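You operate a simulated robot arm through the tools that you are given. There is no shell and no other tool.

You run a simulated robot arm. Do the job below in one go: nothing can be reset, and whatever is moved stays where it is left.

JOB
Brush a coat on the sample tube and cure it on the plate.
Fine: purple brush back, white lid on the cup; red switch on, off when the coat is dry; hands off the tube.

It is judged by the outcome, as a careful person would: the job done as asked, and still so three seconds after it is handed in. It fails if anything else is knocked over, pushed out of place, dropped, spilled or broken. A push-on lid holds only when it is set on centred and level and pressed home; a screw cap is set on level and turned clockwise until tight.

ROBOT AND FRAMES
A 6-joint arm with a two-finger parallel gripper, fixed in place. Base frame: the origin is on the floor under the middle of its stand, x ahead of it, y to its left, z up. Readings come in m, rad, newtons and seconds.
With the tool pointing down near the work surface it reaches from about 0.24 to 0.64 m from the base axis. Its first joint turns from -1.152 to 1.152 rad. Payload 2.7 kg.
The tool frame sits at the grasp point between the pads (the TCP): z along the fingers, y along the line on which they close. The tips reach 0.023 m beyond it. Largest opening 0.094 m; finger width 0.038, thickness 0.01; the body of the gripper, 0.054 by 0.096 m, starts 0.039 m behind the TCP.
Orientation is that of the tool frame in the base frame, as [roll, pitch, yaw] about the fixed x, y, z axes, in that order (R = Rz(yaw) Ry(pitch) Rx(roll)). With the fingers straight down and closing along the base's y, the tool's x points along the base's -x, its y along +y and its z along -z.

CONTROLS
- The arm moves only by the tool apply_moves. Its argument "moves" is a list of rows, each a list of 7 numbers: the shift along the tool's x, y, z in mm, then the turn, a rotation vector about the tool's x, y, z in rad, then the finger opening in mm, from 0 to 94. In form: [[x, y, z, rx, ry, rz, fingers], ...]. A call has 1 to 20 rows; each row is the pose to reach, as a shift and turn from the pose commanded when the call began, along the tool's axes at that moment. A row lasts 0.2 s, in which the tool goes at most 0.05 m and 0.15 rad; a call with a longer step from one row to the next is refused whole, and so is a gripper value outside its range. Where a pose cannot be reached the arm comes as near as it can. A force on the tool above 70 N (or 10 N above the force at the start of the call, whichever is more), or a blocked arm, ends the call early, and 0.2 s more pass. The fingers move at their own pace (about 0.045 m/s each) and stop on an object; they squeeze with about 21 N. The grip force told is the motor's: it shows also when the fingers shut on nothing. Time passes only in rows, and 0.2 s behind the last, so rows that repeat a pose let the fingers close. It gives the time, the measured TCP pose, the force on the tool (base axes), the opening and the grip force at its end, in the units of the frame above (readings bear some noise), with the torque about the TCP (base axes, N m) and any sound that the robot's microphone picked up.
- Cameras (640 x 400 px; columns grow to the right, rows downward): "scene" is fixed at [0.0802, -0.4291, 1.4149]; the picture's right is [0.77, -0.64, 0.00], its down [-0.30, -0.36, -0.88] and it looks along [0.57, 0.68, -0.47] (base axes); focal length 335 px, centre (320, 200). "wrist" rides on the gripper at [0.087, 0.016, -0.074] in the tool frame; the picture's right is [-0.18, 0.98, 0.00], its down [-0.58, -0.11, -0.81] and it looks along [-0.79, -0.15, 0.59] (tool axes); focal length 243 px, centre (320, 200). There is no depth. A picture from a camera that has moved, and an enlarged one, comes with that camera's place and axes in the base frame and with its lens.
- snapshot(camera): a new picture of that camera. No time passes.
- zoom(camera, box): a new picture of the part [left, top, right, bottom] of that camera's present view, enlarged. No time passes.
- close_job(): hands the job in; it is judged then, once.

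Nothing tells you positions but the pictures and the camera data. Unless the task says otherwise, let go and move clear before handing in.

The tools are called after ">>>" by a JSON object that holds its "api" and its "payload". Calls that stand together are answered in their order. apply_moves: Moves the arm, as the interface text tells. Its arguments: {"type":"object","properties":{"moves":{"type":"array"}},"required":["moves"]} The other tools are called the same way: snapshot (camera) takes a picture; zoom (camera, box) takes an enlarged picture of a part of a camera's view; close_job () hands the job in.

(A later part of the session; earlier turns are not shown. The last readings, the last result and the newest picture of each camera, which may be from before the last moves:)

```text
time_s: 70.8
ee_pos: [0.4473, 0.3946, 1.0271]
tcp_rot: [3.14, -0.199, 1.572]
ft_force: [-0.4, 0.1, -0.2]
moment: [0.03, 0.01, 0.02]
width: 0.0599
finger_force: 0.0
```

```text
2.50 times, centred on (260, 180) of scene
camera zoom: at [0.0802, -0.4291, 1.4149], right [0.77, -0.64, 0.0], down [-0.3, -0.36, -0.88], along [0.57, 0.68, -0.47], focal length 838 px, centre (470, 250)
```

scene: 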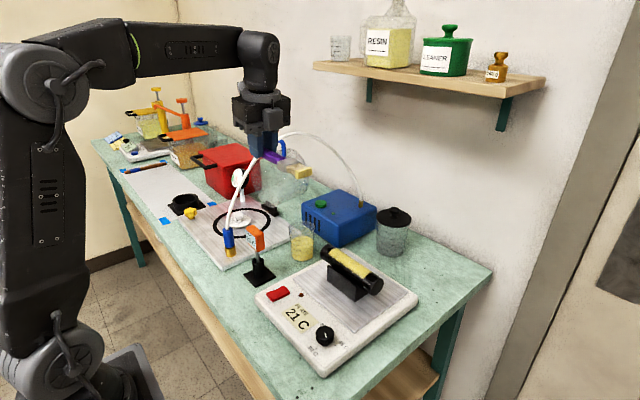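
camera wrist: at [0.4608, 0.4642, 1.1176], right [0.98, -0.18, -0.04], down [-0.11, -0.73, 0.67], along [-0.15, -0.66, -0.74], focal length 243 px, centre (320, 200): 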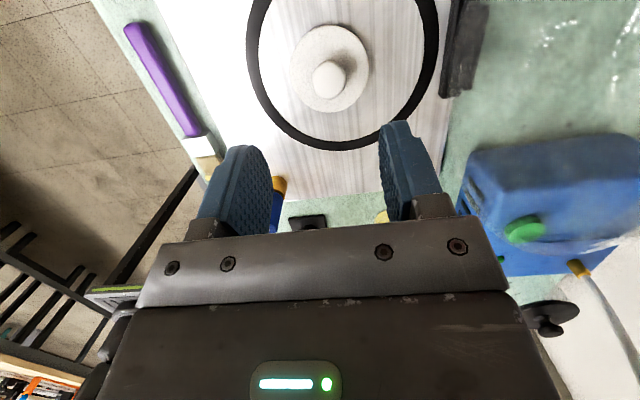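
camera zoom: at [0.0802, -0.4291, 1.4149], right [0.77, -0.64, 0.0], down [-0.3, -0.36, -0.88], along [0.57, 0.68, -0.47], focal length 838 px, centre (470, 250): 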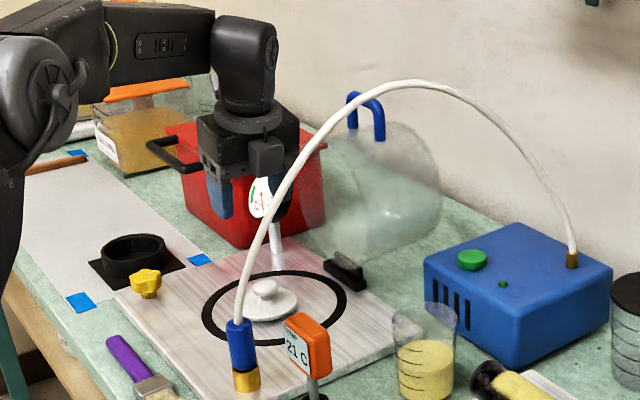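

>>> {"api": "zoom", "payload": {"camera": "wrist", "box": [270, 10, 390, 130]}}

>>> {"api": "zoom", "payload": {"camera": "scene", "box": [210, 195, 290, 255]}}

```text
3.33 times, centred on (330, 70) of wrist
camera zoom: at [0.4608, 0.4642, 1.1176], right [0.98, -0.18, -0.04], down [-0.11, -0.73, 0.67], along [-0.15, -0.66, -0.74], focal length 809 px, centre (287, 633)
```

zoom: 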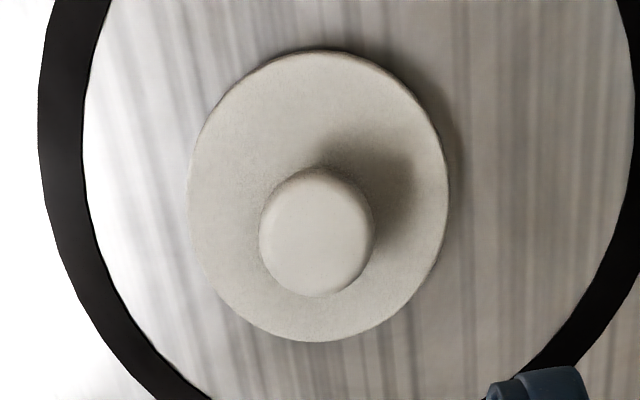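

```text
6.67 times, centred on (250, 225) of scene
camera zoom: at [0.0802, -0.4291, 1.4149], right [0.77, -0.64, 0.0], down [-0.3, -0.36, -0.88], along [0.57, 0.68, -0.47], focal length 2234 px, centre (787, 33)
```

zoom: 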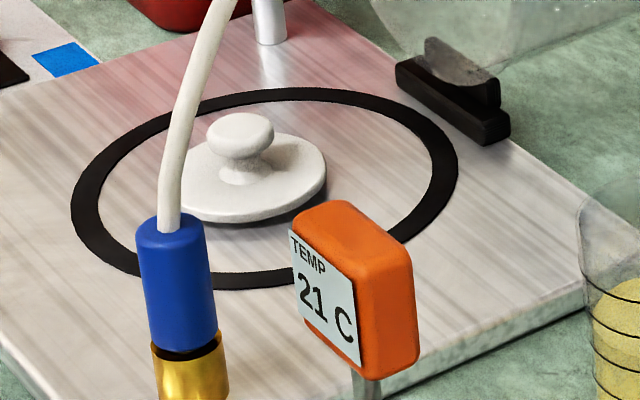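

The lid centre works out to about (0.449, 0.4025), with disc top z≈0.869 and knob top z≈0.894. I'll descend to just above the knob and check.

>>> {"api": "apply_moves", "payload": {"moves": [[-3, 1, 24, 0, 0, 0, 50], [-7, 1.5, 48, 0, 0, 0, 46], [-10.5, 1.5, 72, 0, 0, 0, 46], [-14.3, 1.5, 96, 0, 0, 0, 46], [-14.3, 1.5, 96, 0, 0, 0, 46]]}}

>>> {"api": "snapshot", "payload": {"camera": "wrist"}}

>>> {"api": "zoom", "payload": {"camera": "scene", "box": [200, 170, 290, 250]}}

```text
time_s: 72.0
ee_pos: [0.4473, 0.4004, 0.929]
tcp_rot: [-3.14, -0.201, 1.572]
ft_force: [-0.3, -0.2, -0.3]
moment: [0.0, -0.03, 0.0]
width: 0.0461
finger_force: 0.1
```

```text
taken
camera wrist: at [0.4629, 0.4698, 1.0203], right [0.98, -0.18, -0.04], down [-0.11, -0.73, 0.67], along [-0.15, -0.66, -0.74], focal length 243 px, centre (320, 200)
```

wrist: 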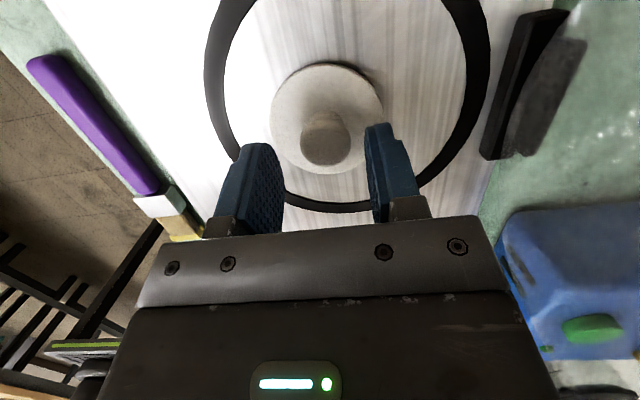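

```text
5.00 times, centred on (245, 210) of scene
camera zoom: at [0.0802, -0.4291, 1.4149], right [0.77, -0.64, 0.0], down [-0.3, -0.36, -0.88], along [0.57, 0.68, -0.47], focal length 1675 px, centre (695, 150)
```

zoom: 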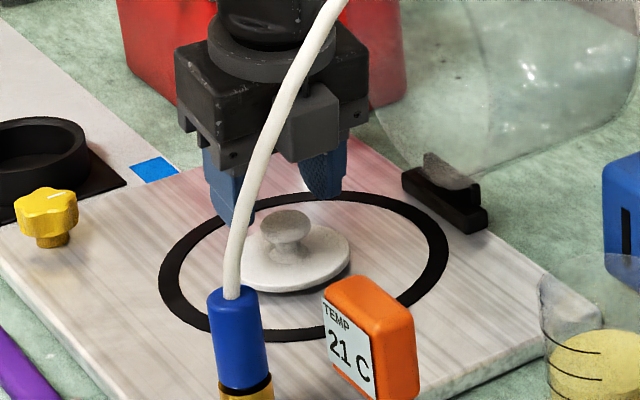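

>>> {"api": "zoom", "payload": {"camera": "wrist", "box": [240, 50, 440, 220]}}

```text
2.35 times, centred on (340, 135) of wrist
camera zoom: at [0.4629, 0.4698, 1.0203], right [0.98, -0.18, -0.04], down [-0.11, -0.73, 0.67], along [-0.15, -0.66, -0.74], focal length 571 px, centre (273, 353)
```

zoom: 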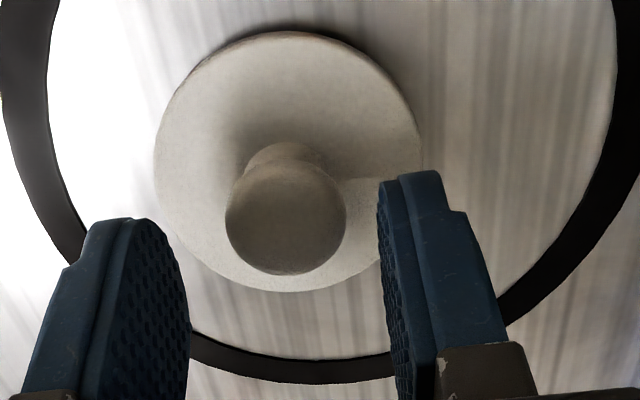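

>>> {"api": "apply_moves", "payload": {"moves": [[-2.5, 2, 8, 0, 0, 0, 46], [-4.8, 2, 15, 0, 0, 0, 46], [-6.8, 2, 22, 0, 0, 0, 46], [-8.3, 2, 28, 0, 0, 0, 46], [-8.3, 2, 28, 0, 0, 0, 46]]}}

>>> {"api": "zoom", "payload": {"camera": "wrist", "box": [240, 70, 440, 240]}}

>>> {"api": "zoom", "payload": {"camera": "scene", "box": [210, 185, 280, 245]}}

```text
time_s: 73.2
ee_pos: [0.4499, 0.3966, 0.9004]
tcp_rot: [3.14, -0.201, 1.574]
ft_force: [1.0, -0.8, 3.7]
moment: [-0.03, -0.05, 0.02]
width: 0.046
finger_force: 0.0
```

```text
2.35 times, centred on (340, 155) of wrist
camera zoom: at [0.4652, 0.4663, 0.9913], right [0.98, -0.18, -0.04], down [-0.11, -0.73, 0.67], along [-0.15, -0.66, -0.74], focal length 571 px, centre (273, 306)
```

zoom: 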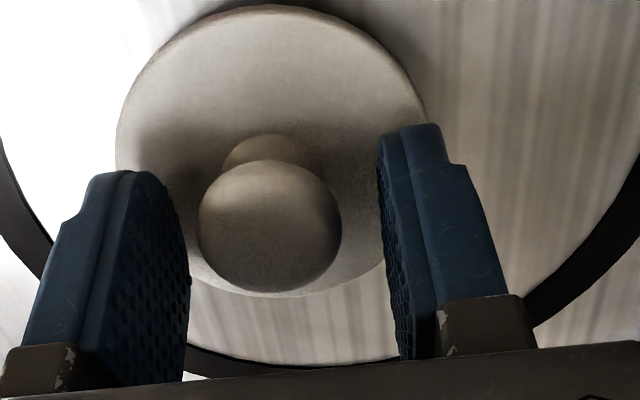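

```text
6.67 times, centred on (245, 215) of scene
camera zoom: at [0.0802, -0.4291, 1.4149], right [0.77, -0.64, 0.0], down [-0.3, -0.36, -0.88], along [0.57, 0.68, -0.47], focal length 2234 px, centre (820, 100)
```

zoom: 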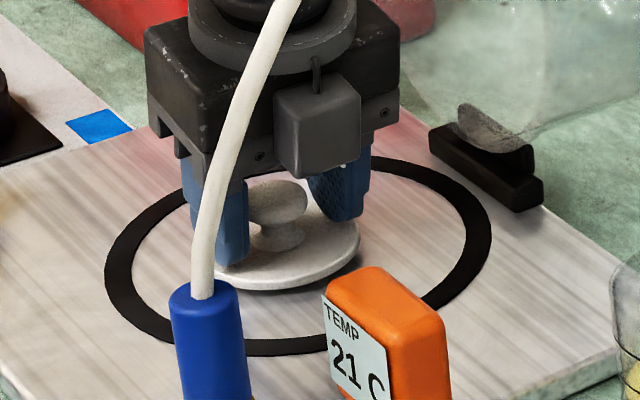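

The fingertips just touch the lid's disc, with the knob centred between the pads. I'll back up 1.5 mm and close on the knob.

>>> {"api": "apply_moves", "payload": {"moves": [[0.3, 0, -1.8, 0, 0, 0, 46], [0.3, 0, -1.8, 0, 0, 0, 40], [0.3, 0, -1.8, 0, 0, 0, 30], [0.3, 0, -1.8, 0, 0, 0, 20], [0.3, 0, -1.8, 0, 0, 0, 15], [0.3, 0, -1.8, 0, 0, 0, 15]]}}

>>> {"api": "zoom", "payload": {"camera": "scene", "box": [210, 185, 280, 245]}}

>>> {"api": "zoom", "payload": {"camera": "wrist", "box": [240, 70, 440, 240]}}

```text
time_s: 74.6
ee_pos: [0.4494, 0.3965, 0.9039]
tcp_rot: [3.14, -0.2, 1.573]
ft_force: [-0.2, 0.1, 0.1]
moment: [0.03, 0.01, 0.01]
width: 0.0251
finger_force: 20.8
```

```text
6.67 times, centred on (245, 215) of scene
camera zoom: at [0.0802, -0.4291, 1.4149], right [0.77, -0.64, 0.0], down [-0.3, -0.36, -0.88], along [0.57, 0.68, -0.47], focal length 2234 px, centre (820, 100)
```

zoom: 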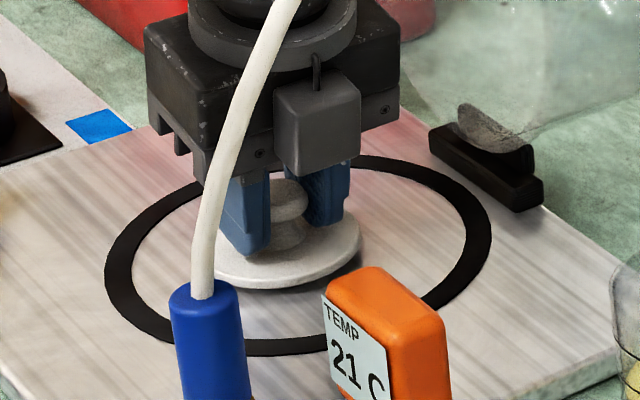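

```text
2.35 times, centred on (340, 155) of wrist
camera zoom: at [0.4653, 0.4661, 0.9926], right [0.98, -0.18, -0.04], down [-0.11, -0.73, 0.67], along [-0.15, -0.66, -0.74], focal length 571 px, centre (273, 306)
```

zoom: 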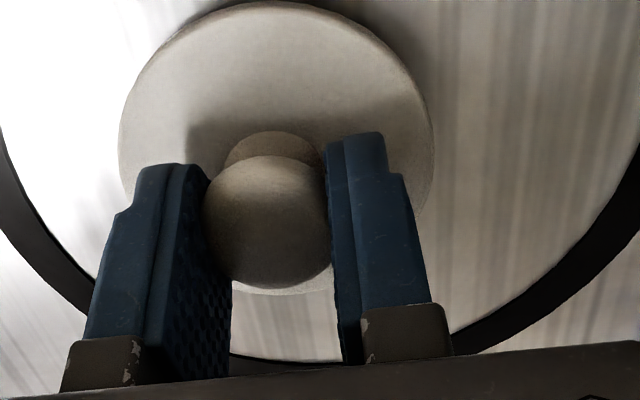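

The knob is held at 25 mm and 21 N. I'll lift slowly and verify the lid comes up level.

>>> {"api": "apply_moves", "payload": {"moves": [[1, 0, -5, 0, 0, 0, 15], [3, 0, -15, 0, 0, 0, 15], [6, 0, -30, 0, 0, 0, 15], [12, 0, -60, 0, 0, 0, 15], [12, 0, -60, 0, 0, 0, 15]]}}

>>> {"api": "zoom", "payload": {"camera": "scene", "box": [200, 150, 300, 250]}}

>>> {"api": "zoom", "payload": {"camera": "wrist", "box": [240, 70, 440, 240]}}

```text
time_s: 75.8
ee_pos: [0.4514, 0.3955, 0.9642]
tcp_rot: [3.142, -0.198, 1.571]
ft_force: [0.6, 0.2, -0.6]
moment: [0.03, 0.03, 0.0]
width: 0.0251
finger_force: 21.2
```

```text
4.00 times, centred on (250, 200) of scene
camera zoom: at [0.0802, -0.4291, 1.4149], right [0.77, -0.64, 0.0], down [-0.3, -0.36, -0.88], along [0.57, 0.68, -0.47], focal length 1340 px, centre (600, 200)
```

zoom: 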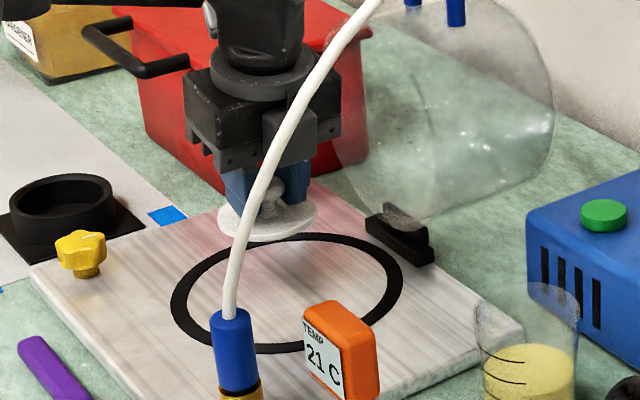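

```text
2.35 times, centred on (340, 155) of wrist
camera zoom: at [0.4662, 0.4662, 1.054], right [0.98, -0.18, -0.04], down [-0.11, -0.73, 0.67], along [-0.15, -0.66, -0.74], focal length 571 px, centre (273, 306)
```

zoom: 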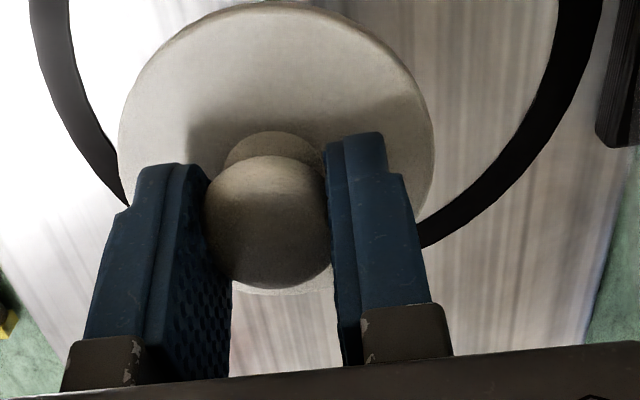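

The lid is lifted and level in the grip. I'll carry it up, around the front of the hose, to the right side.

>>> {"api": "apply_moves", "payload": {"moves": [[7.7, 0, -38.2, 0, 0, 0, 15], [15.4, 0, -76.4, 0, 0, 0, 15], [23.2, 0, -114.7, 0, 0, 0, 15], [30.9, 0, -152.9, 0, 0, 0, 15], [30.9, -40, -152.9, 0, 0, 0, 15], [30.9, -80, -152.9, 0, 0, 0, 15], [30.9, -120, -152.9, 0, 0, 0, 15], [25, -160, -154, 0, 0, 0, 15], [-8.3, -165, -160.8, 0, 0, 0, 15], [-47.5, -165, -168.7, 0, 0, 0, 15], [-86.7, -165, -176.7, 0, 0, 0, 15], [-125.9, -165, -184.6, 0, 0, 0, 15], [-165.1, -165, -192.5, 0, 0, 0, 15], [-204.3, -165, -200.4, 0, 0, 0, 15], [-243.5, -165, -208.3, 0, 0, 0, 15], [-272.9, -165, -214.2, 0, 0, 0, 15], [-272.9, -165, -214.2, 0, 0, 0, 15]]}}

>>> {"api": "snapshot", "payload": {"camera": "scene"}}

>>> {"api": "snapshot", "payload": {"camera": "wrist"}}

>>> {"api": "zoom", "payload": {"camera": "scene", "box": [270, 205, 340, 275]}}

```text
time_s: 79.4
ee_pos: [0.2854, 0.0867, 1.1204]
tcp_rot: [-3.141, -0.201, 1.573]
ft_force: [0.1, 0.0, -0.4]
moment: [-0.02, 0.02, 0.03]
width: 0.0251
finger_force: 20.9
```

```text
taken
```

scene: 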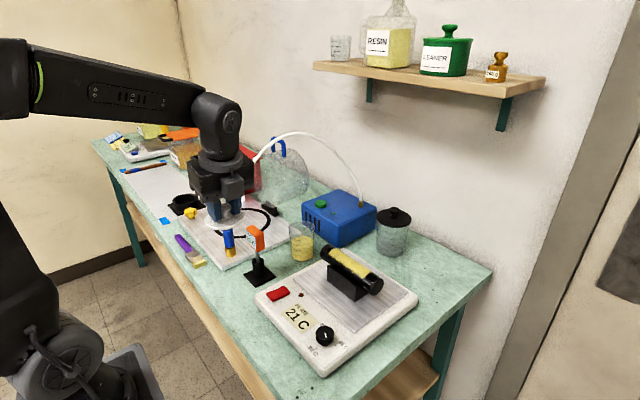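

```text
taken
camera wrist: at [0.2997, 0.157, 1.2105], right [0.98, -0.18, -0.04], down [-0.11, -0.73, 0.67], along [-0.15, -0.66, -0.74], focal length 243 px, centre (320, 200)
```

wrist: 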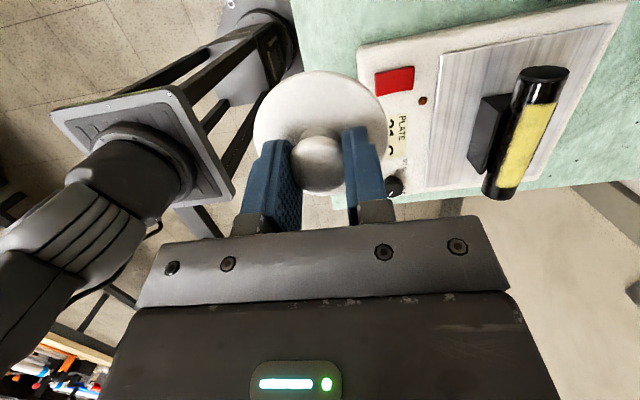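

```text
5.71 times, centred on (305, 240) of scene
camera zoom: at [0.0802, -0.4291, 1.4149], right [0.77, -0.64, 0.0], down [-0.3, -0.36, -0.88], along [0.57, 0.68, -0.47], focal length 1915 px, centre (406, -29)
```

zoom: 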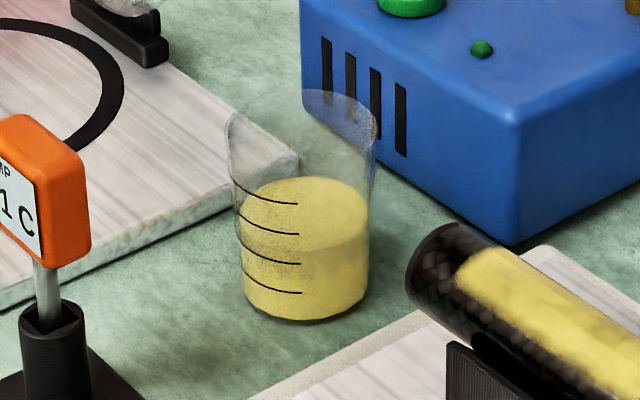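

I'll bring the lid forward beside the cup, on the right of the hose, and lower it to a height that passes under the hose.

>>> {"api": "apply_moves", "payload": {"moves": [[-2, 35, 0, 0, 0, 0, 15], [-4, 75, 0, 0, 0, 0, 15], [-7, 115, 0, 0, 0, 0, 15], [-7, 155, 0, 0, 0, 0, 15], [-7, 195, 0, 0, 0, 0, 15], [-7, 229, 0, 0, 0, 0, 15], [-13, 229, 29, 0, 0, 0, 15], [-19, 229, 59, 0, 0, 0, 15], [-24.8, 229, 88, 0, 0, 0, 15], [-24.8, 229, 88, 0, 0, 0, 15]]}}

>>> {"api": "snapshot", "payload": {"camera": "scene"}}

>>> {"api": "zoom", "payload": {"camera": "scene", "box": [260, 150, 380, 270]}}

>>> {"api": "snapshot", "payload": {"camera": "wrist"}}

```text
time_s: 81.6
ee_pos: [0.5158, 0.0792, 1.027]
tcp_rot: [3.14, -0.201, 1.574]
ft_force: [-0.8, -0.3, 0.0]
moment: [-0.04, -0.02, 0.06]
width: 0.0249
finger_force: 20.8
```

```text
taken
```

scene: 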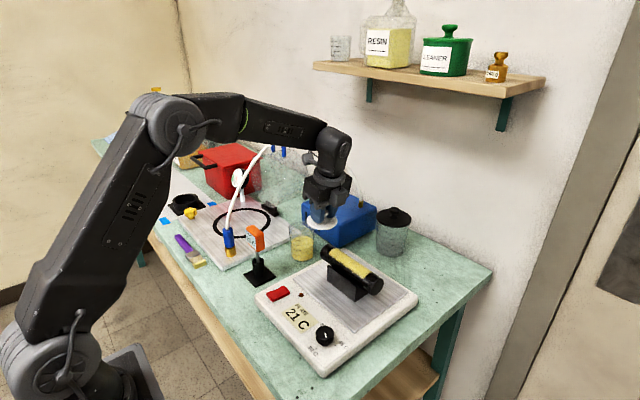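

```text
3.33 times, centred on (320, 210) of scene
camera zoom: at [0.0802, -0.4291, 1.4149], right [0.77, -0.64, 0.0], down [-0.3, -0.36, -0.88], along [0.57, 0.68, -0.47], focal length 1117 px, centre (320, 167)
```

zoom: 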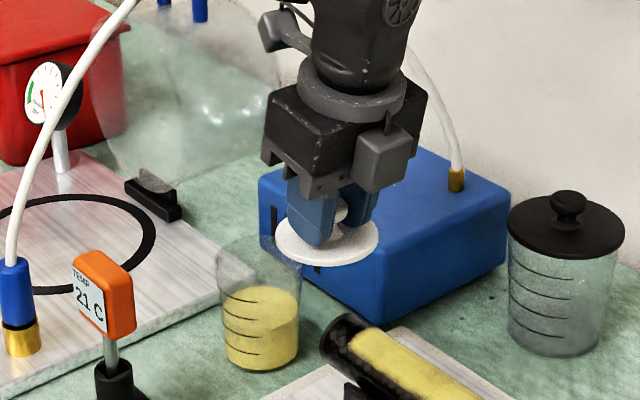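

```text
taken
camera wrist: at [0.5302, 0.1493, 1.1176], right [0.98, -0.18, -0.04], down [-0.11, -0.73, 0.67], along [-0.15, -0.66, -0.74], focal length 243 px, centre (320, 200)
```

wrist: 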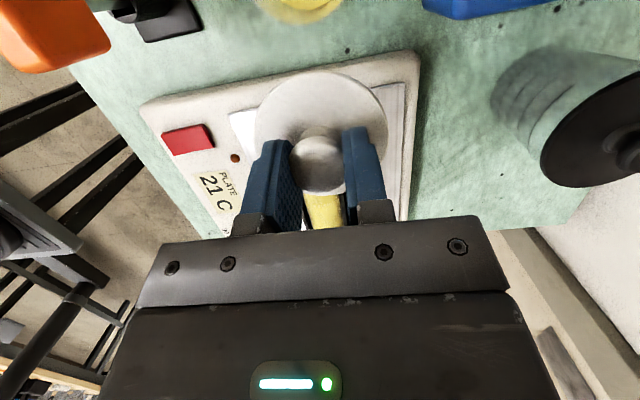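

The cup appears at the top edge of the wrist view. I'll move a bit toward it so I can measure the lid against the cup in one picture.

>>> {"api": "apply_moves", "payload": {"moves": [[14, 0, 3, 0, 0, 0, 15], [29.4, 0, 5.9, 0, 0, 0, 15], [29.4, 0, 5.9, 0, 0, 0, 15]]}}

>>> {"api": "snapshot", "payload": {"camera": "wrist"}}

>>> {"api": "zoom", "payload": {"camera": "scene", "box": [270, 180, 360, 270]}}

```text
time_s: 82.4
ee_pos: [0.516, 0.1082, 1.0281]
tcp_rot: [3.139, -0.2, 1.573]
ft_force: [0.9, 0.6, -0.6]
moment: [-0.01, 0.0, -0.02]
width: 0.0247
finger_force: 20.8
```

```text
taken
camera wrist: at [0.5307, 0.1789, 1.1183], right [0.98, -0.18, -0.04], down [-0.11, -0.73, 0.67], along [-0.15, -0.66, -0.74], focal length 243 px, centre (320, 200)
```

wrist: 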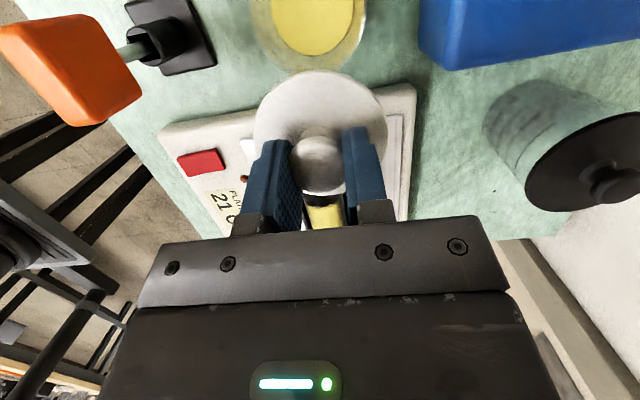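

```text
4.44 times, centred on (315, 225) of scene
camera zoom: at [0.0802, -0.4291, 1.4149], right [0.77, -0.64, 0.0], down [-0.3, -0.36, -0.88], along [0.57, 0.68, -0.47], focal length 1489 px, centre (342, 89)
```

zoom: 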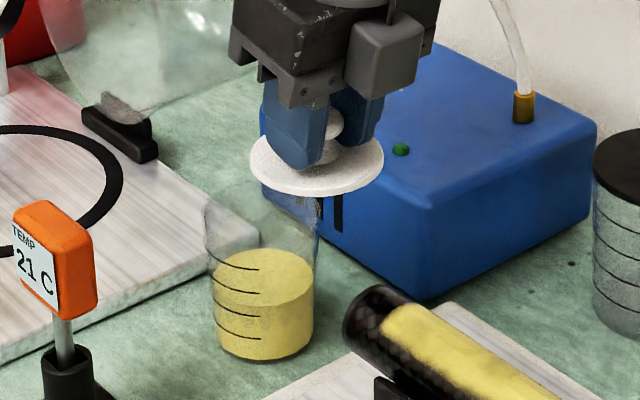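

>>> {"api": "zoom", "payload": {"camera": "wrist", "box": [220, 0, 420, 125]}}

```text
3.20 times, centred on (320, 62) of wrist
camera zoom: at [0.5307, 0.1789, 1.1183], right [0.98, -0.18, -0.04], down [-0.11, -0.73, 0.67], along [-0.15, -0.66, -0.74], focal length 776 px, centre (320, 640)
```

zoom: 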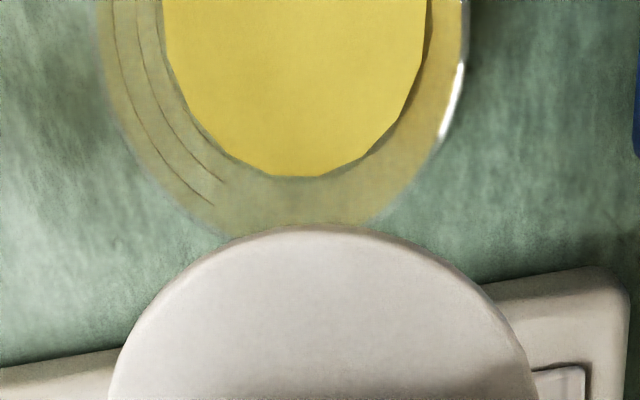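

The cup sits about 1 mm in +x and about 53 mm in +y from the lid's present position, with its rim about 66 mm across. I'll lower a little for hose clearance, then slide over the cup.

>>> {"api": "apply_moves", "payload": {"moves": [[-2.3, 0.5, 11.3, 0, 0, 0, 15], [-4.6, 1, 22.5, 0, 0, 0, 15], [9, 1, 25.3, 0, 0, 0, 15], [22, 1, 28, 0, 0, 0, 15], [35, 1, 30.5, 0, 0, 0, 15], [47.3, 1, 33, 0, 0, 0, 15], [47.3, 1, 33, 0, 0, 0, 15]]}}

>>> {"api": "zoom", "payload": {"camera": "scene", "box": [250, 130, 370, 270]}}

>>> {"api": "zoom", "payload": {"camera": "scene", "box": [275, 205, 335, 265]}}

>>> {"api": "snapshot", "payload": {"camera": "wrist"}}

```text
time_s: 84.0
ee_pos: [0.5163, 0.1623, 1.0071]
tcp_rot: [-3.141, -0.202, 1.574]
ft_force: [-0.4, 0.0, 0.5]
moment: [-0.01, 0.04, 0.01]
width: 0.0251
finger_force: 20.8
```

```text
2.86 times, centred on (310, 200) of scene
camera zoom: at [0.0802, -0.4291, 1.4149], right [0.77, -0.64, 0.0], down [-0.3, -0.36, -0.88], along [0.57, 0.68, -0.47], focal length 957 px, centre (349, 200)
```

zoom: 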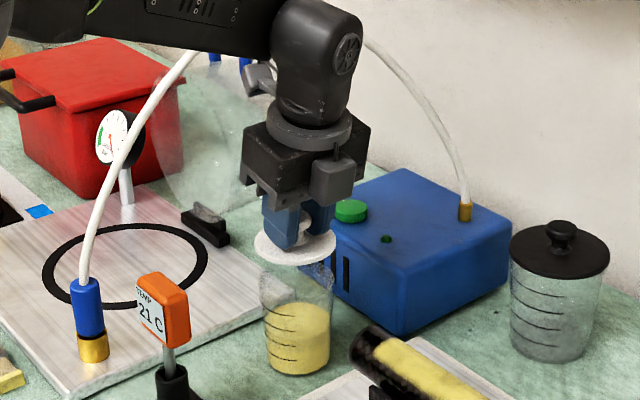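

```text
6.67 times, centred on (305, 235) of scene
camera zoom: at [0.0802, -0.4291, 1.4149], right [0.77, -0.64, 0.0], down [-0.3, -0.36, -0.88], along [0.57, 0.68, -0.47], focal length 2234 px, centre (420, -33)
```

zoom: 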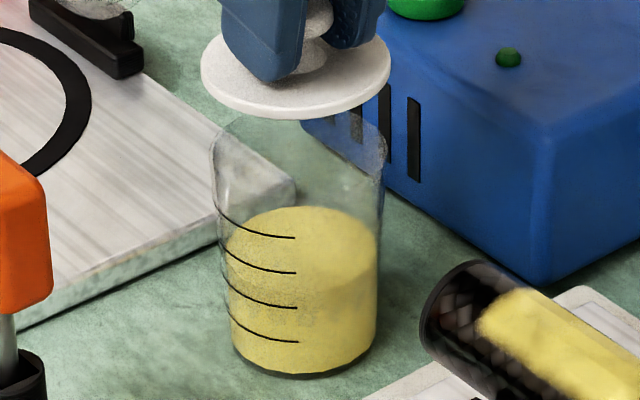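

```text
taken
camera wrist: at [0.5309, 0.2316, 1.0966], right [0.98, -0.18, -0.04], down [-0.11, -0.73, 0.67], along [-0.15, -0.66, -0.74], focal length 243 px, centre (320, 200)
```

wrist: 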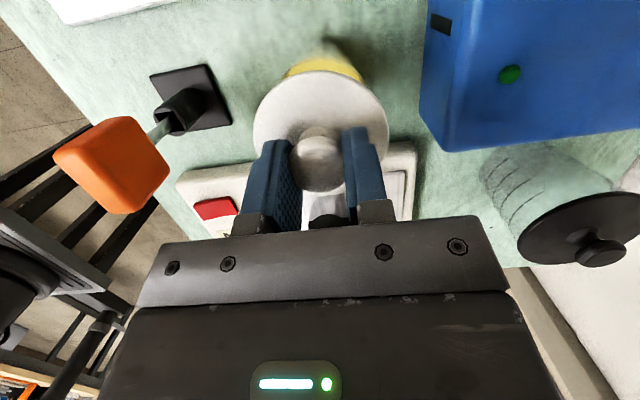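

>>> {"api": "zoom", "payload": {"camera": "wrist", "box": [240, 20, 400, 120]}}

```text
4.00 times, centred on (320, 70) of wrist
camera zoom: at [0.5309, 0.2316, 1.0966], right [0.98, -0.18, -0.04], down [-0.11, -0.73, 0.67], along [-0.15, -0.66, -0.74], focal length 970 px, centre (320, 720)
```

zoom: 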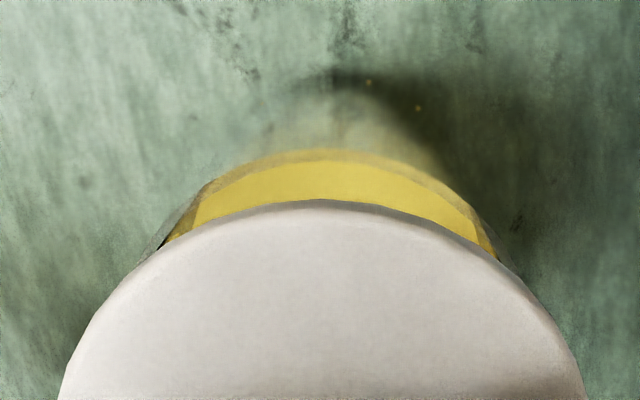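

The lid is nearly concentric with the rim. I'll shift 0.8 mm back in y and lower to just above the rim.

>>> {"api": "apply_moves", "payload": {"moves": [[-1.8, 0, 4.7, 0, 0, 0, 15], [-2.8, 0, 9.6, 0, 0, 0, 15], [-3.8, 0, 14.5, 0, 0, 0, 15], [-3.8, 0, 14.5, 0, 0, 0, 15]]}}

>>> {"api": "zoom", "payload": {"camera": "scene", "box": [280, 205, 330, 255]}}

>>> {"api": "zoom", "payload": {"camera": "wrist", "box": [240, 20, 400, 120]}}

```text
time_s: 85.0
ee_pos: [0.5161, 0.1619, 0.9916]
tcp_rot: [3.141, -0.202, 1.574]
ft_force: [-0.2, 0.3, -0.6]
moment: [0.03, 0.01, -0.01]
width: 0.025
finger_force: 20.6
```

```text
8.00 times, centred on (305, 230) of scene
camera zoom: at [0.0802, -0.4291, 1.4149], right [0.77, -0.64, 0.0], down [-0.3, -0.36, -0.88], along [0.57, 0.68, -0.47], focal length 2681 px, centre (440, -40)
```

zoom: 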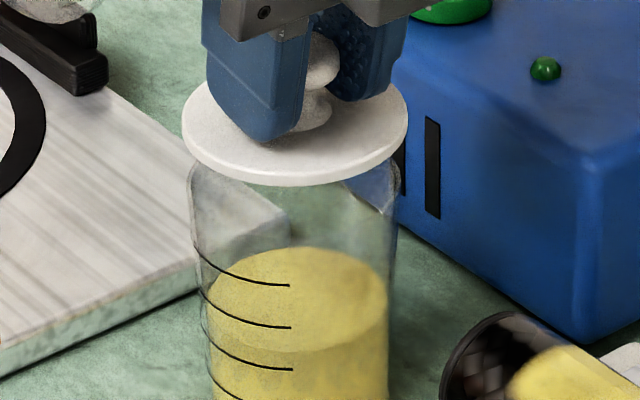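

```text
4.00 times, centred on (320, 70) of wrist
camera zoom: at [0.5317, 0.2312, 1.0807], right [0.98, -0.18, -0.04], down [-0.11, -0.73, 0.67], along [-0.15, -0.66, -0.74], focal length 970 px, centre (320, 720)
```

zoom: 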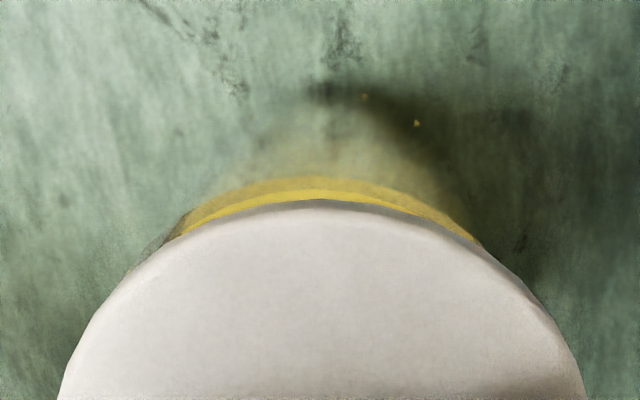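

The lid and cup edges line up in both views. I'll lower gently to contact.

>>> {"api": "apply_moves", "payload": {"moves": [[-0.3, 0, 1.5, 0, 0, 0, 15], [-0.6, 0, 2.9, 0, 0, 0, 15], [-0.9, 0, 4.4, 0, 0, 0, 15], [-1.2, 0, 5.9, 0, 0, 0, 15], [-1.2, 0, 5.9, 0, 0, 0, 15]]}}

>>> {"api": "zoom", "payload": {"camera": "scene", "box": [280, 205, 330, 255]}}

```text
time_s: 86.2
ee_pos: [0.5166, 0.1623, 0.985]
tcp_rot: [-3.141, -0.2, 1.574]
ft_force: [0.2, -0.3, 0.5]
moment: [0.0, 0.0, -0.01]
width: 0.0251
finger_force: 20.4
```

```text
8.00 times, centred on (305, 230) of scene
camera zoom: at [0.0802, -0.4291, 1.4149], right [0.77, -0.64, 0.0], down [-0.3, -0.36, -0.88], along [0.57, 0.68, -0.47], focal length 2681 px, centre (440, -40)
```

zoom: 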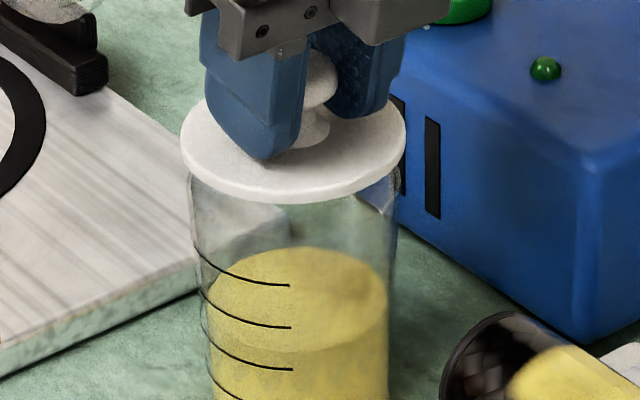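

>>> {"api": "apply_moves", "payload": {"moves": [[-0.2, 0, 1, 0, 0, 0, 15], [-0.4, 0, 2, 0, 0, 0, 15], [-0.6, 0, 3, 0, 0, 0, 15], [-0.6, 0, 3, 0, 0, 0, 15]]}}

```text
time_s: 87.2
ee_pos: [0.5156, 0.16, 0.9816]
tcp_rot: [-3.141, -0.202, 1.572]
ft_force: [-0.3, -1.0, -0.3]
moment: [-0.03, 0.03, 0.02]
width: 0.0247
finger_force: 21.2
```

>>> {"api": "apply_moves", "payload": {"moves": [[-0.2, 0, 1, 0, 0, 0, 15], [-0.4, 0, 2, 0, 0, 0, 15], [-0.6, 0, 3, 0, 0, 0, 15], [-0.6, 0, 3, 0, 0, 0, 15]]}}

>>> {"api": "zoom", "payload": {"camera": "scene", "box": [280, 205, 330, 255]}}

```text
time_s: 88.2
ee_pos: [0.5162, 0.161, 0.9786]
tcp_rot: [3.14, -0.201, 1.573]
ft_force: [-0.2, 0.2, -0.1]
moment: [-0.02, 0.01, 0.0]
width: 0.0246
finger_force: 21.7
```

```text
8.00 times, centred on (305, 230) of scene
camera zoom: at [0.0802, -0.4291, 1.4149], right [0.77, -0.64, 0.0], down [-0.3, -0.36, -0.88], along [0.57, 0.68, -0.47], focal length 2681 px, centre (440, -40)
```

zoom: 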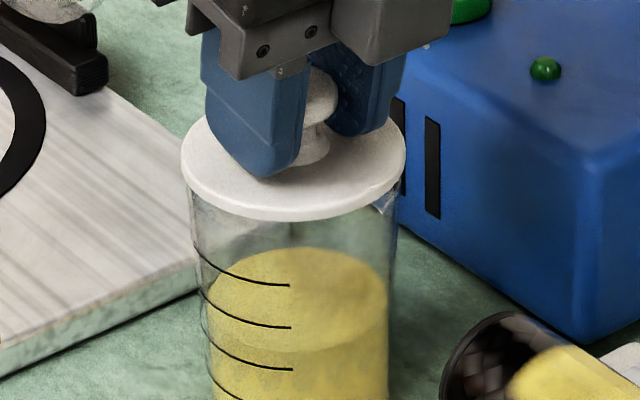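

>>> {"api": "apply_moves", "payload": {"moves": [[-0.2, 0, 1, 0, 0, 0, 15], [-0.4, 0, 2, 0, 0, 0, 15], [-0.4, 0, 2, 0, 0, 0, 15]]}}

```text
time_s: 89.0
ee_pos: [0.5156, 0.1608, 0.9769]
tcp_rot: [-3.14, -0.202, 1.572]
ft_force: [-0.4, -0.1, -0.2]
moment: [-0.01, -0.01, 0.0]
width: 0.0247
finger_force: 20.6
```

>>> {"api": "apply_moves", "payload": {"moves": [[-0.2, 0, 1, 0, 0, 0, 15], [-0.4, 0, 2, 0, 0, 0, 15], [-0.4, 0, 2, 0, 0, 0, 15]]}}

>>> {"api": "zoom", "payload": {"camera": "scene", "box": [280, 205, 330, 255]}}

>>> {"api": "zoom", "payload": {"camera": "wrist", "box": [240, 20, 400, 120]}}

```text
time_s: 89.8
ee_pos: [0.517, 0.1615, 0.9742]
tcp_rot: [3.139, -0.2, 1.572]
ft_force: [0.0, -0.4, 0.1]
moment: [0.03, 0.03, 0.0]
width: 0.0248
finger_force: 21.1
```

```text
8.00 times, centred on (305, 230) of scene
camera zoom: at [0.0802, -0.4291, 1.4149], right [0.77, -0.64, 0.0], down [-0.3, -0.36, -0.88], along [0.57, 0.68, -0.47], focal length 2681 px, centre (440, -40)
```

zoom: 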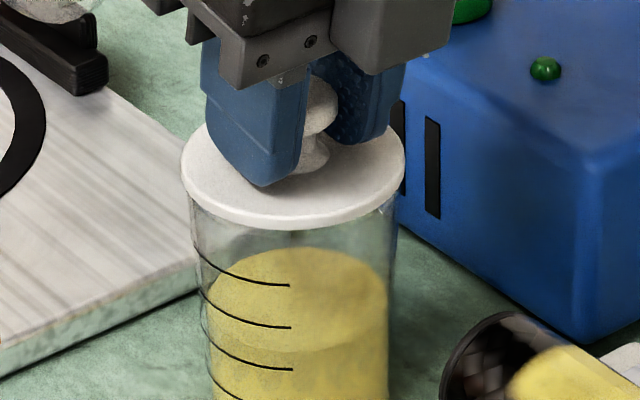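

```text
4.00 times, centred on (320, 70) of wrist
camera zoom: at [0.5309, 0.2317, 1.0644], right [0.98, -0.18, -0.04], down [-0.11, -0.73, 0.67], along [-0.15, -0.66, -0.74], focal length 970 px, centre (320, 720)
```

zoom: 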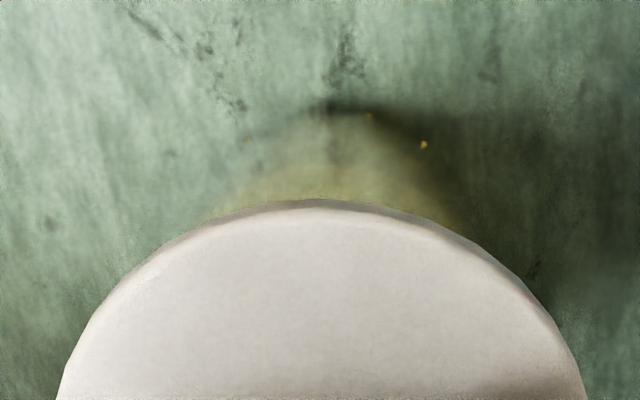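

>>> {"api": "apply_moves", "payload": {"moves": [[-0.2, 0, 1, 0, 0, 0, 15], [-0.4, 0, 2, 0, 0, 0, 15], [-0.4, 0, 2, 0, 0, 0, 15]]}}

```text
time_s: 90.6
ee_pos: [0.516, 0.1623, 0.9736]
tcp_rot: [3.139, -0.202, 1.572]
ft_force: [-0.3, -0.4, -0.6]
moment: [0.0, -0.01, 0.0]
width: 0.0247
finger_force: 21.1
```

>>> {"api": "apply_moves", "payload": {"moves": [[-0.2, 0, 1, 0, 0, 0, 15], [-0.4, 0, 2, 0, 0, 0, 15], [-0.4, 0, 2, 0, 0, 0, 15]]}}

```text
time_s: 91.4
ee_pos: [0.5173, 0.1622, 0.972]
tcp_rot: [3.141, -0.2, 1.573]
ft_force: [-0.5, -0.7, -0.3]
moment: [-0.02, 0.0, -0.02]
width: 0.0247
finger_force: 20.8
```

>>> {"api": "zoom", "payload": {"camera": "scene", "box": [280, 205, 330, 255]}}

>>> {"api": "zoom", "payload": {"camera": "scene", "box": [260, 140, 380, 260]}}

```text
8.00 times, centred on (305, 230) of scene
camera zoom: at [0.0802, -0.4291, 1.4149], right [0.77, -0.64, 0.0], down [-0.3, -0.36, -0.88], along [0.57, 0.68, -0.47], focal length 2681 px, centre (440, -40)
```

zoom: 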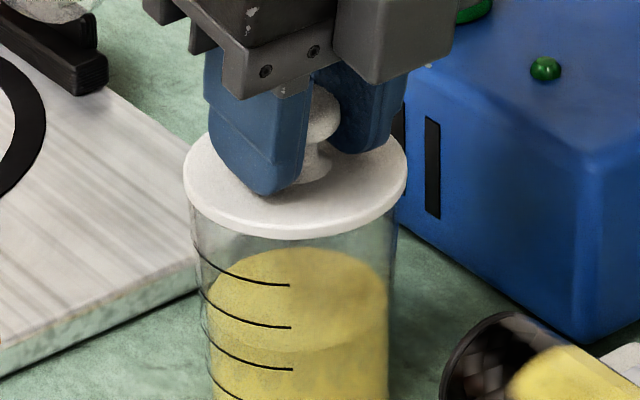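

```text
3.33 times, centred on (320, 200) of scene
camera zoom: at [0.0802, -0.4291, 1.4149], right [0.77, -0.64, 0.0], down [-0.3, -0.36, -0.88], along [0.57, 0.68, -0.47], focal length 1117 px, centre (320, 200)
```

zoom: 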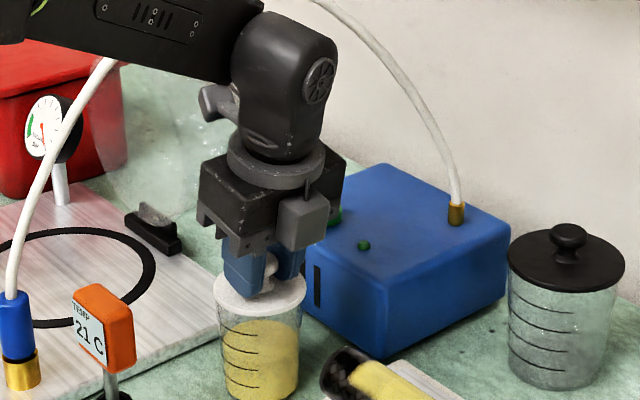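

>>> {"api": "apply_moves", "payload": {"moves": [[-0.2, 0, 1, 0, 0, 0, 15], [-0.4, 0, 2, 0, 0, 0, 15], [-0.4, 0, 2, 0, 0, 0, 15]]}}

>>> {"api": "zoom", "payload": {"camera": "scene", "box": [280, 205, 330, 255]}}

```text
time_s: 92.2
ee_pos: [0.5163, 0.1621, 0.9702]
tcp_rot: [3.137, -0.199, 1.572]
ft_force: [-1.2, -0.7, 18.5]
moment: [-0.33, 0.04, 0.02]
width: 0.0247
finger_force: 21.0
heard: snap
```

```text
8.00 times, centred on (305, 230) of scene
camera zoom: at [0.0799, -0.4292, 1.4149], right [0.77, -0.64, 0.0], down [-0.3, -0.36, -0.88], along [0.57, 0.68, -0.47], focal length 2681 px, centre (440, -40)
```

zoom: 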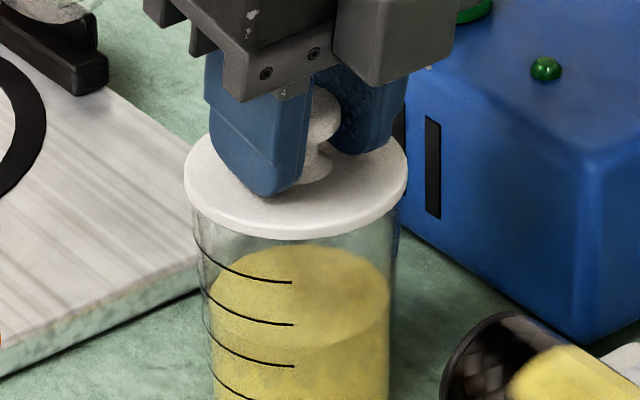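

I heard a snap with 18 N downward, so the lid is home. I'll relieve the pressure and release the knob.

>>> {"api": "apply_moves", "payload": {"moves": [[0.2, 0, -1.2, 0, 0, 0, 15], [0.2, 0, -1.2, 0, 0, 0, 15]]}}

```text
time_s: 92.8
ee_pos: [0.5166, 0.1611, 0.9704]
tcp_rot: [3.138, -0.2, 1.574]
ft_force: [1.3, 0.4, 16.3]
moment: [-0.12, -0.1, 0.03]
width: 0.025
finger_force: 20.3
```

>>> {"api": "apply_moves", "payload": {"moves": [[0.2, 0, -0.8, 0, 0, 0, 15], [0.2, 0, -0.8, 0, 0, 0, 15]]}}

>>> {"api": "zoom", "payload": {"camera": "scene", "box": [280, 205, 330, 255]}}

```text
time_s: 93.4
ee_pos: [0.5156, 0.1616, 0.9713]
tcp_rot: [-3.141, -0.2, 1.573]
ft_force: [2.6, 1.7, 12.6]
moment: [-0.04, -0.1, 0.01]
width: 0.0247
finger_force: 21.5
```

```text
8.00 times, centred on (305, 230) of scene
camera zoom: at [0.0801, -0.4291, 1.4149], right [0.77, -0.64, 0.0], down [-0.3, -0.36, -0.88], along [0.57, 0.68, -0.47], focal length 2681 px, centre (440, -40)
```

zoom: 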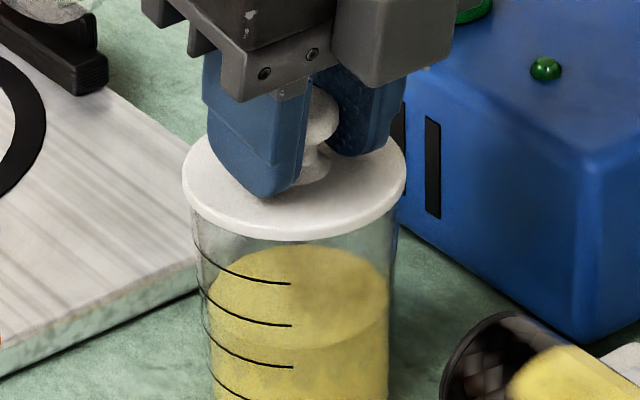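

>>> {"api": "apply_moves", "payload": {"moves": [[0.3, 0, -1.5, 0, 0, 0, 15], [0.3, 0, -1.5, 0, 0, 0, 15]]}}

```text
time_s: 94.0
ee_pos: [0.5153, 0.1609, 0.9696]
tcp_rot: [-3.139, -0.2, 1.57]
ft_force: [-0.7, -0.1, 2.2]
moment: [-0.05, -0.13, 0.04]
width: 0.0244
finger_force: 20.6
```

Force is nearly zero now. I'll open the fingers and back off upward along the tool axis, leaning away from the hose.

>>> {"api": "apply_moves", "payload": {"moves": [[0, 0, 0, 0, 0, 0, 26], [0, 0, 0, 0, 0, 0, 34], [0, 0, 0, 0, 0, 0, 42], [0, 0, 0, 0, 0, 0, 44], [1, 0, -5, 0, 0, 0, 44], [3, 0, -15, 0, 0, 0, 44], [5.5, 0, -27, 0, 0, 0, 44], [5.5, 0, -27, 0, 0, 0, 44]]}}

>>> {"api": "zoom", "payload": {"camera": "scene", "box": [270, 190, 340, 270]}}

>>> {"api": "snapshot", "payload": {"camera": "wrist"}}

```text
time_s: 95.8
ee_pos: [0.516, 0.1617, 0.9998]
tcp_rot: [-3.141, -0.201, 1.572]
ft_force: [-0.2, -0.3, 0.6]
moment: [-0.02, 0.04, -0.02]
width: 0.0439
finger_force: 0.2
```

```text
5.00 times, centred on (305, 230) of scene
camera zoom: at [0.0802, -0.4291, 1.4149], right [0.77, -0.64, 0.0], down [-0.3, -0.36, -0.88], along [0.57, 0.68, -0.47], focal length 1675 px, centre (395, 50)
```

zoom: 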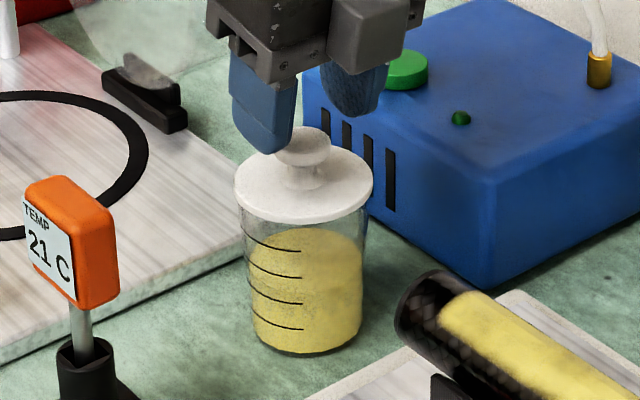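

```text
taken
camera wrist: at [0.5314, 0.2314, 1.0896], right [0.98, -0.18, -0.04], down [-0.11, -0.73, 0.67], along [-0.15, -0.66, -0.74], focal length 243 px, centre (320, 200)
```

wrist: 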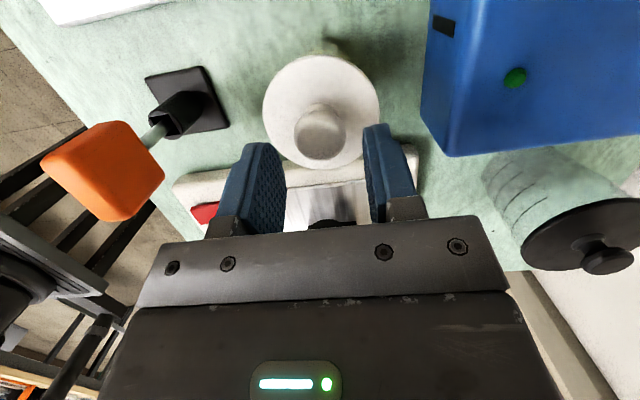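

The lid is seated level on the cup. I'll back out from under the hose, rise, and move over to look at the red switch.

>>> {"api": "apply_moves", "payload": {"moves": [[-15, 0, -6, 0, 0, 0, 44], [-48, 0, -16, 0, 0, 0, 44], [-80, 0, -25, 0, 0, 0, 44], [-93, 0, -45, 0, 0, 0, 30], [-86, 0, -80, 0, 0, 0, 20], [-78, 0, -118, 0, 0, 0, 10], [-74, -20, -137, 0, -0.03, 0, 0], [-74, -60, -137, 0, -0.08, 0, 0], [-74, -100, -137, 0, -0.13, 0, 0], [-74, -140, -137, 0, -0.18, 0, 0], [-74, -150, -137, 0, -0.2, 0, 0], [-74, -150, -137, 0, -0.2, 0, 0]]}}

>>> {"api": "snapshot", "payload": {"camera": "wrist"}}

>>> {"api": "zoom", "payload": {"camera": "scene", "box": [255, 275, 315, 325]}}

>>> {"api": "snapshot", "payload": {"camera": "scene"}}

```text
time_s: 98.4
ee_pos: [0.3667, 0.0616, 1.1185]
tcp_rot: [3.14, 0.001, 1.574]
ft_force: [0.2, 0.3, 0.3]
moment: [-0.03, 0.0, 0.0]
width: 0.0
finger_force: 21.5
```

```text
taken
camera wrist: at [0.3822, 0.1487, 1.1925], right [0.98, -0.18, 0.0], down [-0.11, -0.58, 0.81], along [-0.15, -0.79, -0.59], focal length 243 px, centre (320, 200)
```

wrist: 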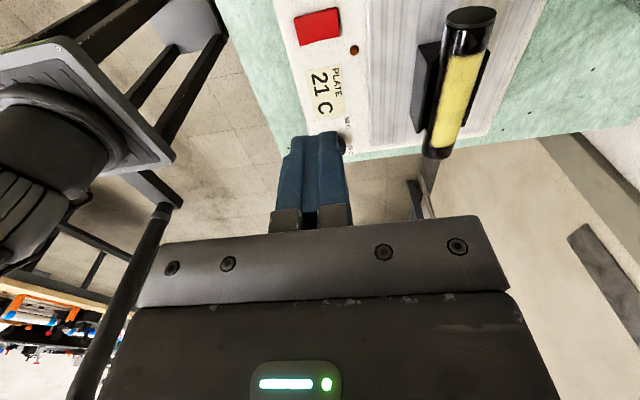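

```text
8.00 times, centred on (285, 300) of scene
camera zoom: at [0.0802, -0.4291, 1.4149], right [0.77, -0.64, 0.0], down [-0.3, -0.36, -0.88], along [0.57, 0.68, -0.47], focal length 2681 px, centre (600, -600)
```

zoom: 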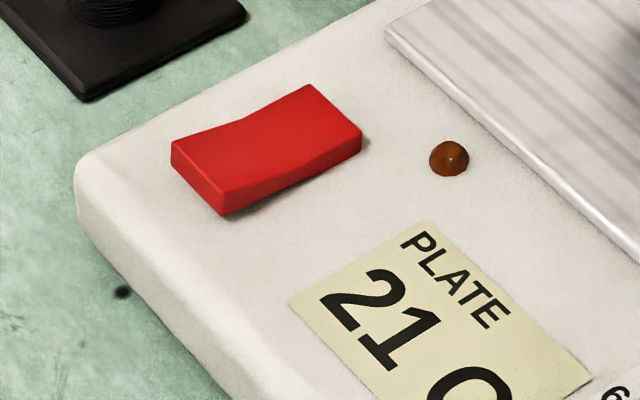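

```text
taken
```

scene: 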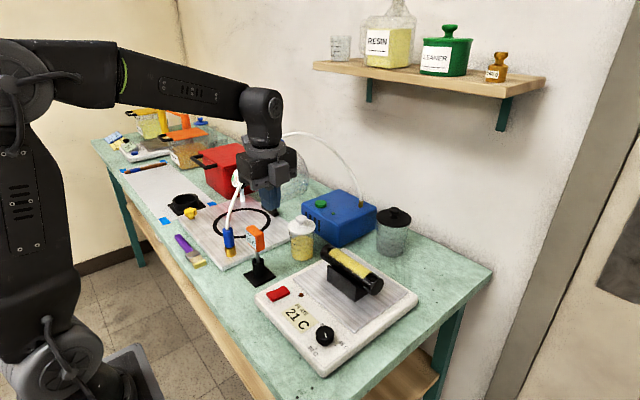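

>>> {"api": "zoom", "payload": {"camera": "wrist", "box": [280, 0, 380, 70]}}

>>> {"api": "zoom", "payload": {"camera": "scene", "box": [265, 280, 295, 310]}}

```text
5.71 times, centred on (330, 35) of wrist
camera zoom: at [0.3822, 0.1487, 1.1925], right [0.98, -0.18, 0.0], down [-0.11, -0.58, 0.81], along [-0.15, -0.79, -0.59], focal length 1386 px, centre (263, 1143)
```

zoom: 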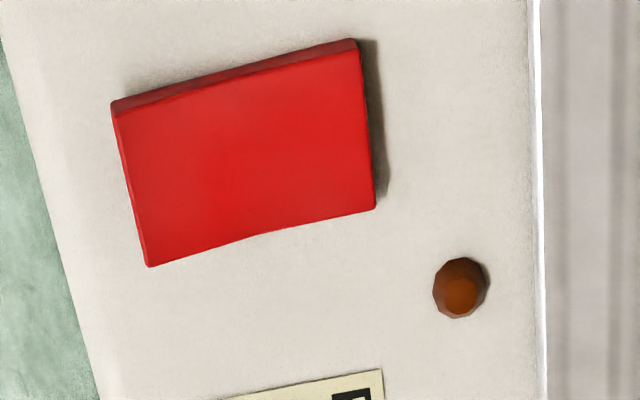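

```text
13.33 times, centred on (280, 295) of scene
camera zoom: at [0.0802, -0.4291, 1.4149], right [0.77, -0.64, 0.0], down [-0.3, -0.36, -0.88], along [0.57, 0.68, -0.47], focal length 4468 px, centre (853, -1067)
```

zoom: 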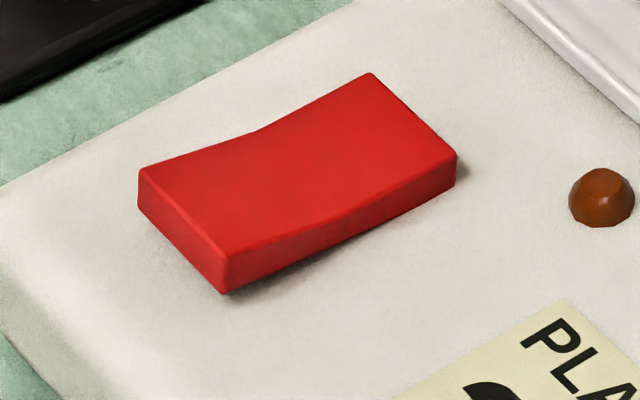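

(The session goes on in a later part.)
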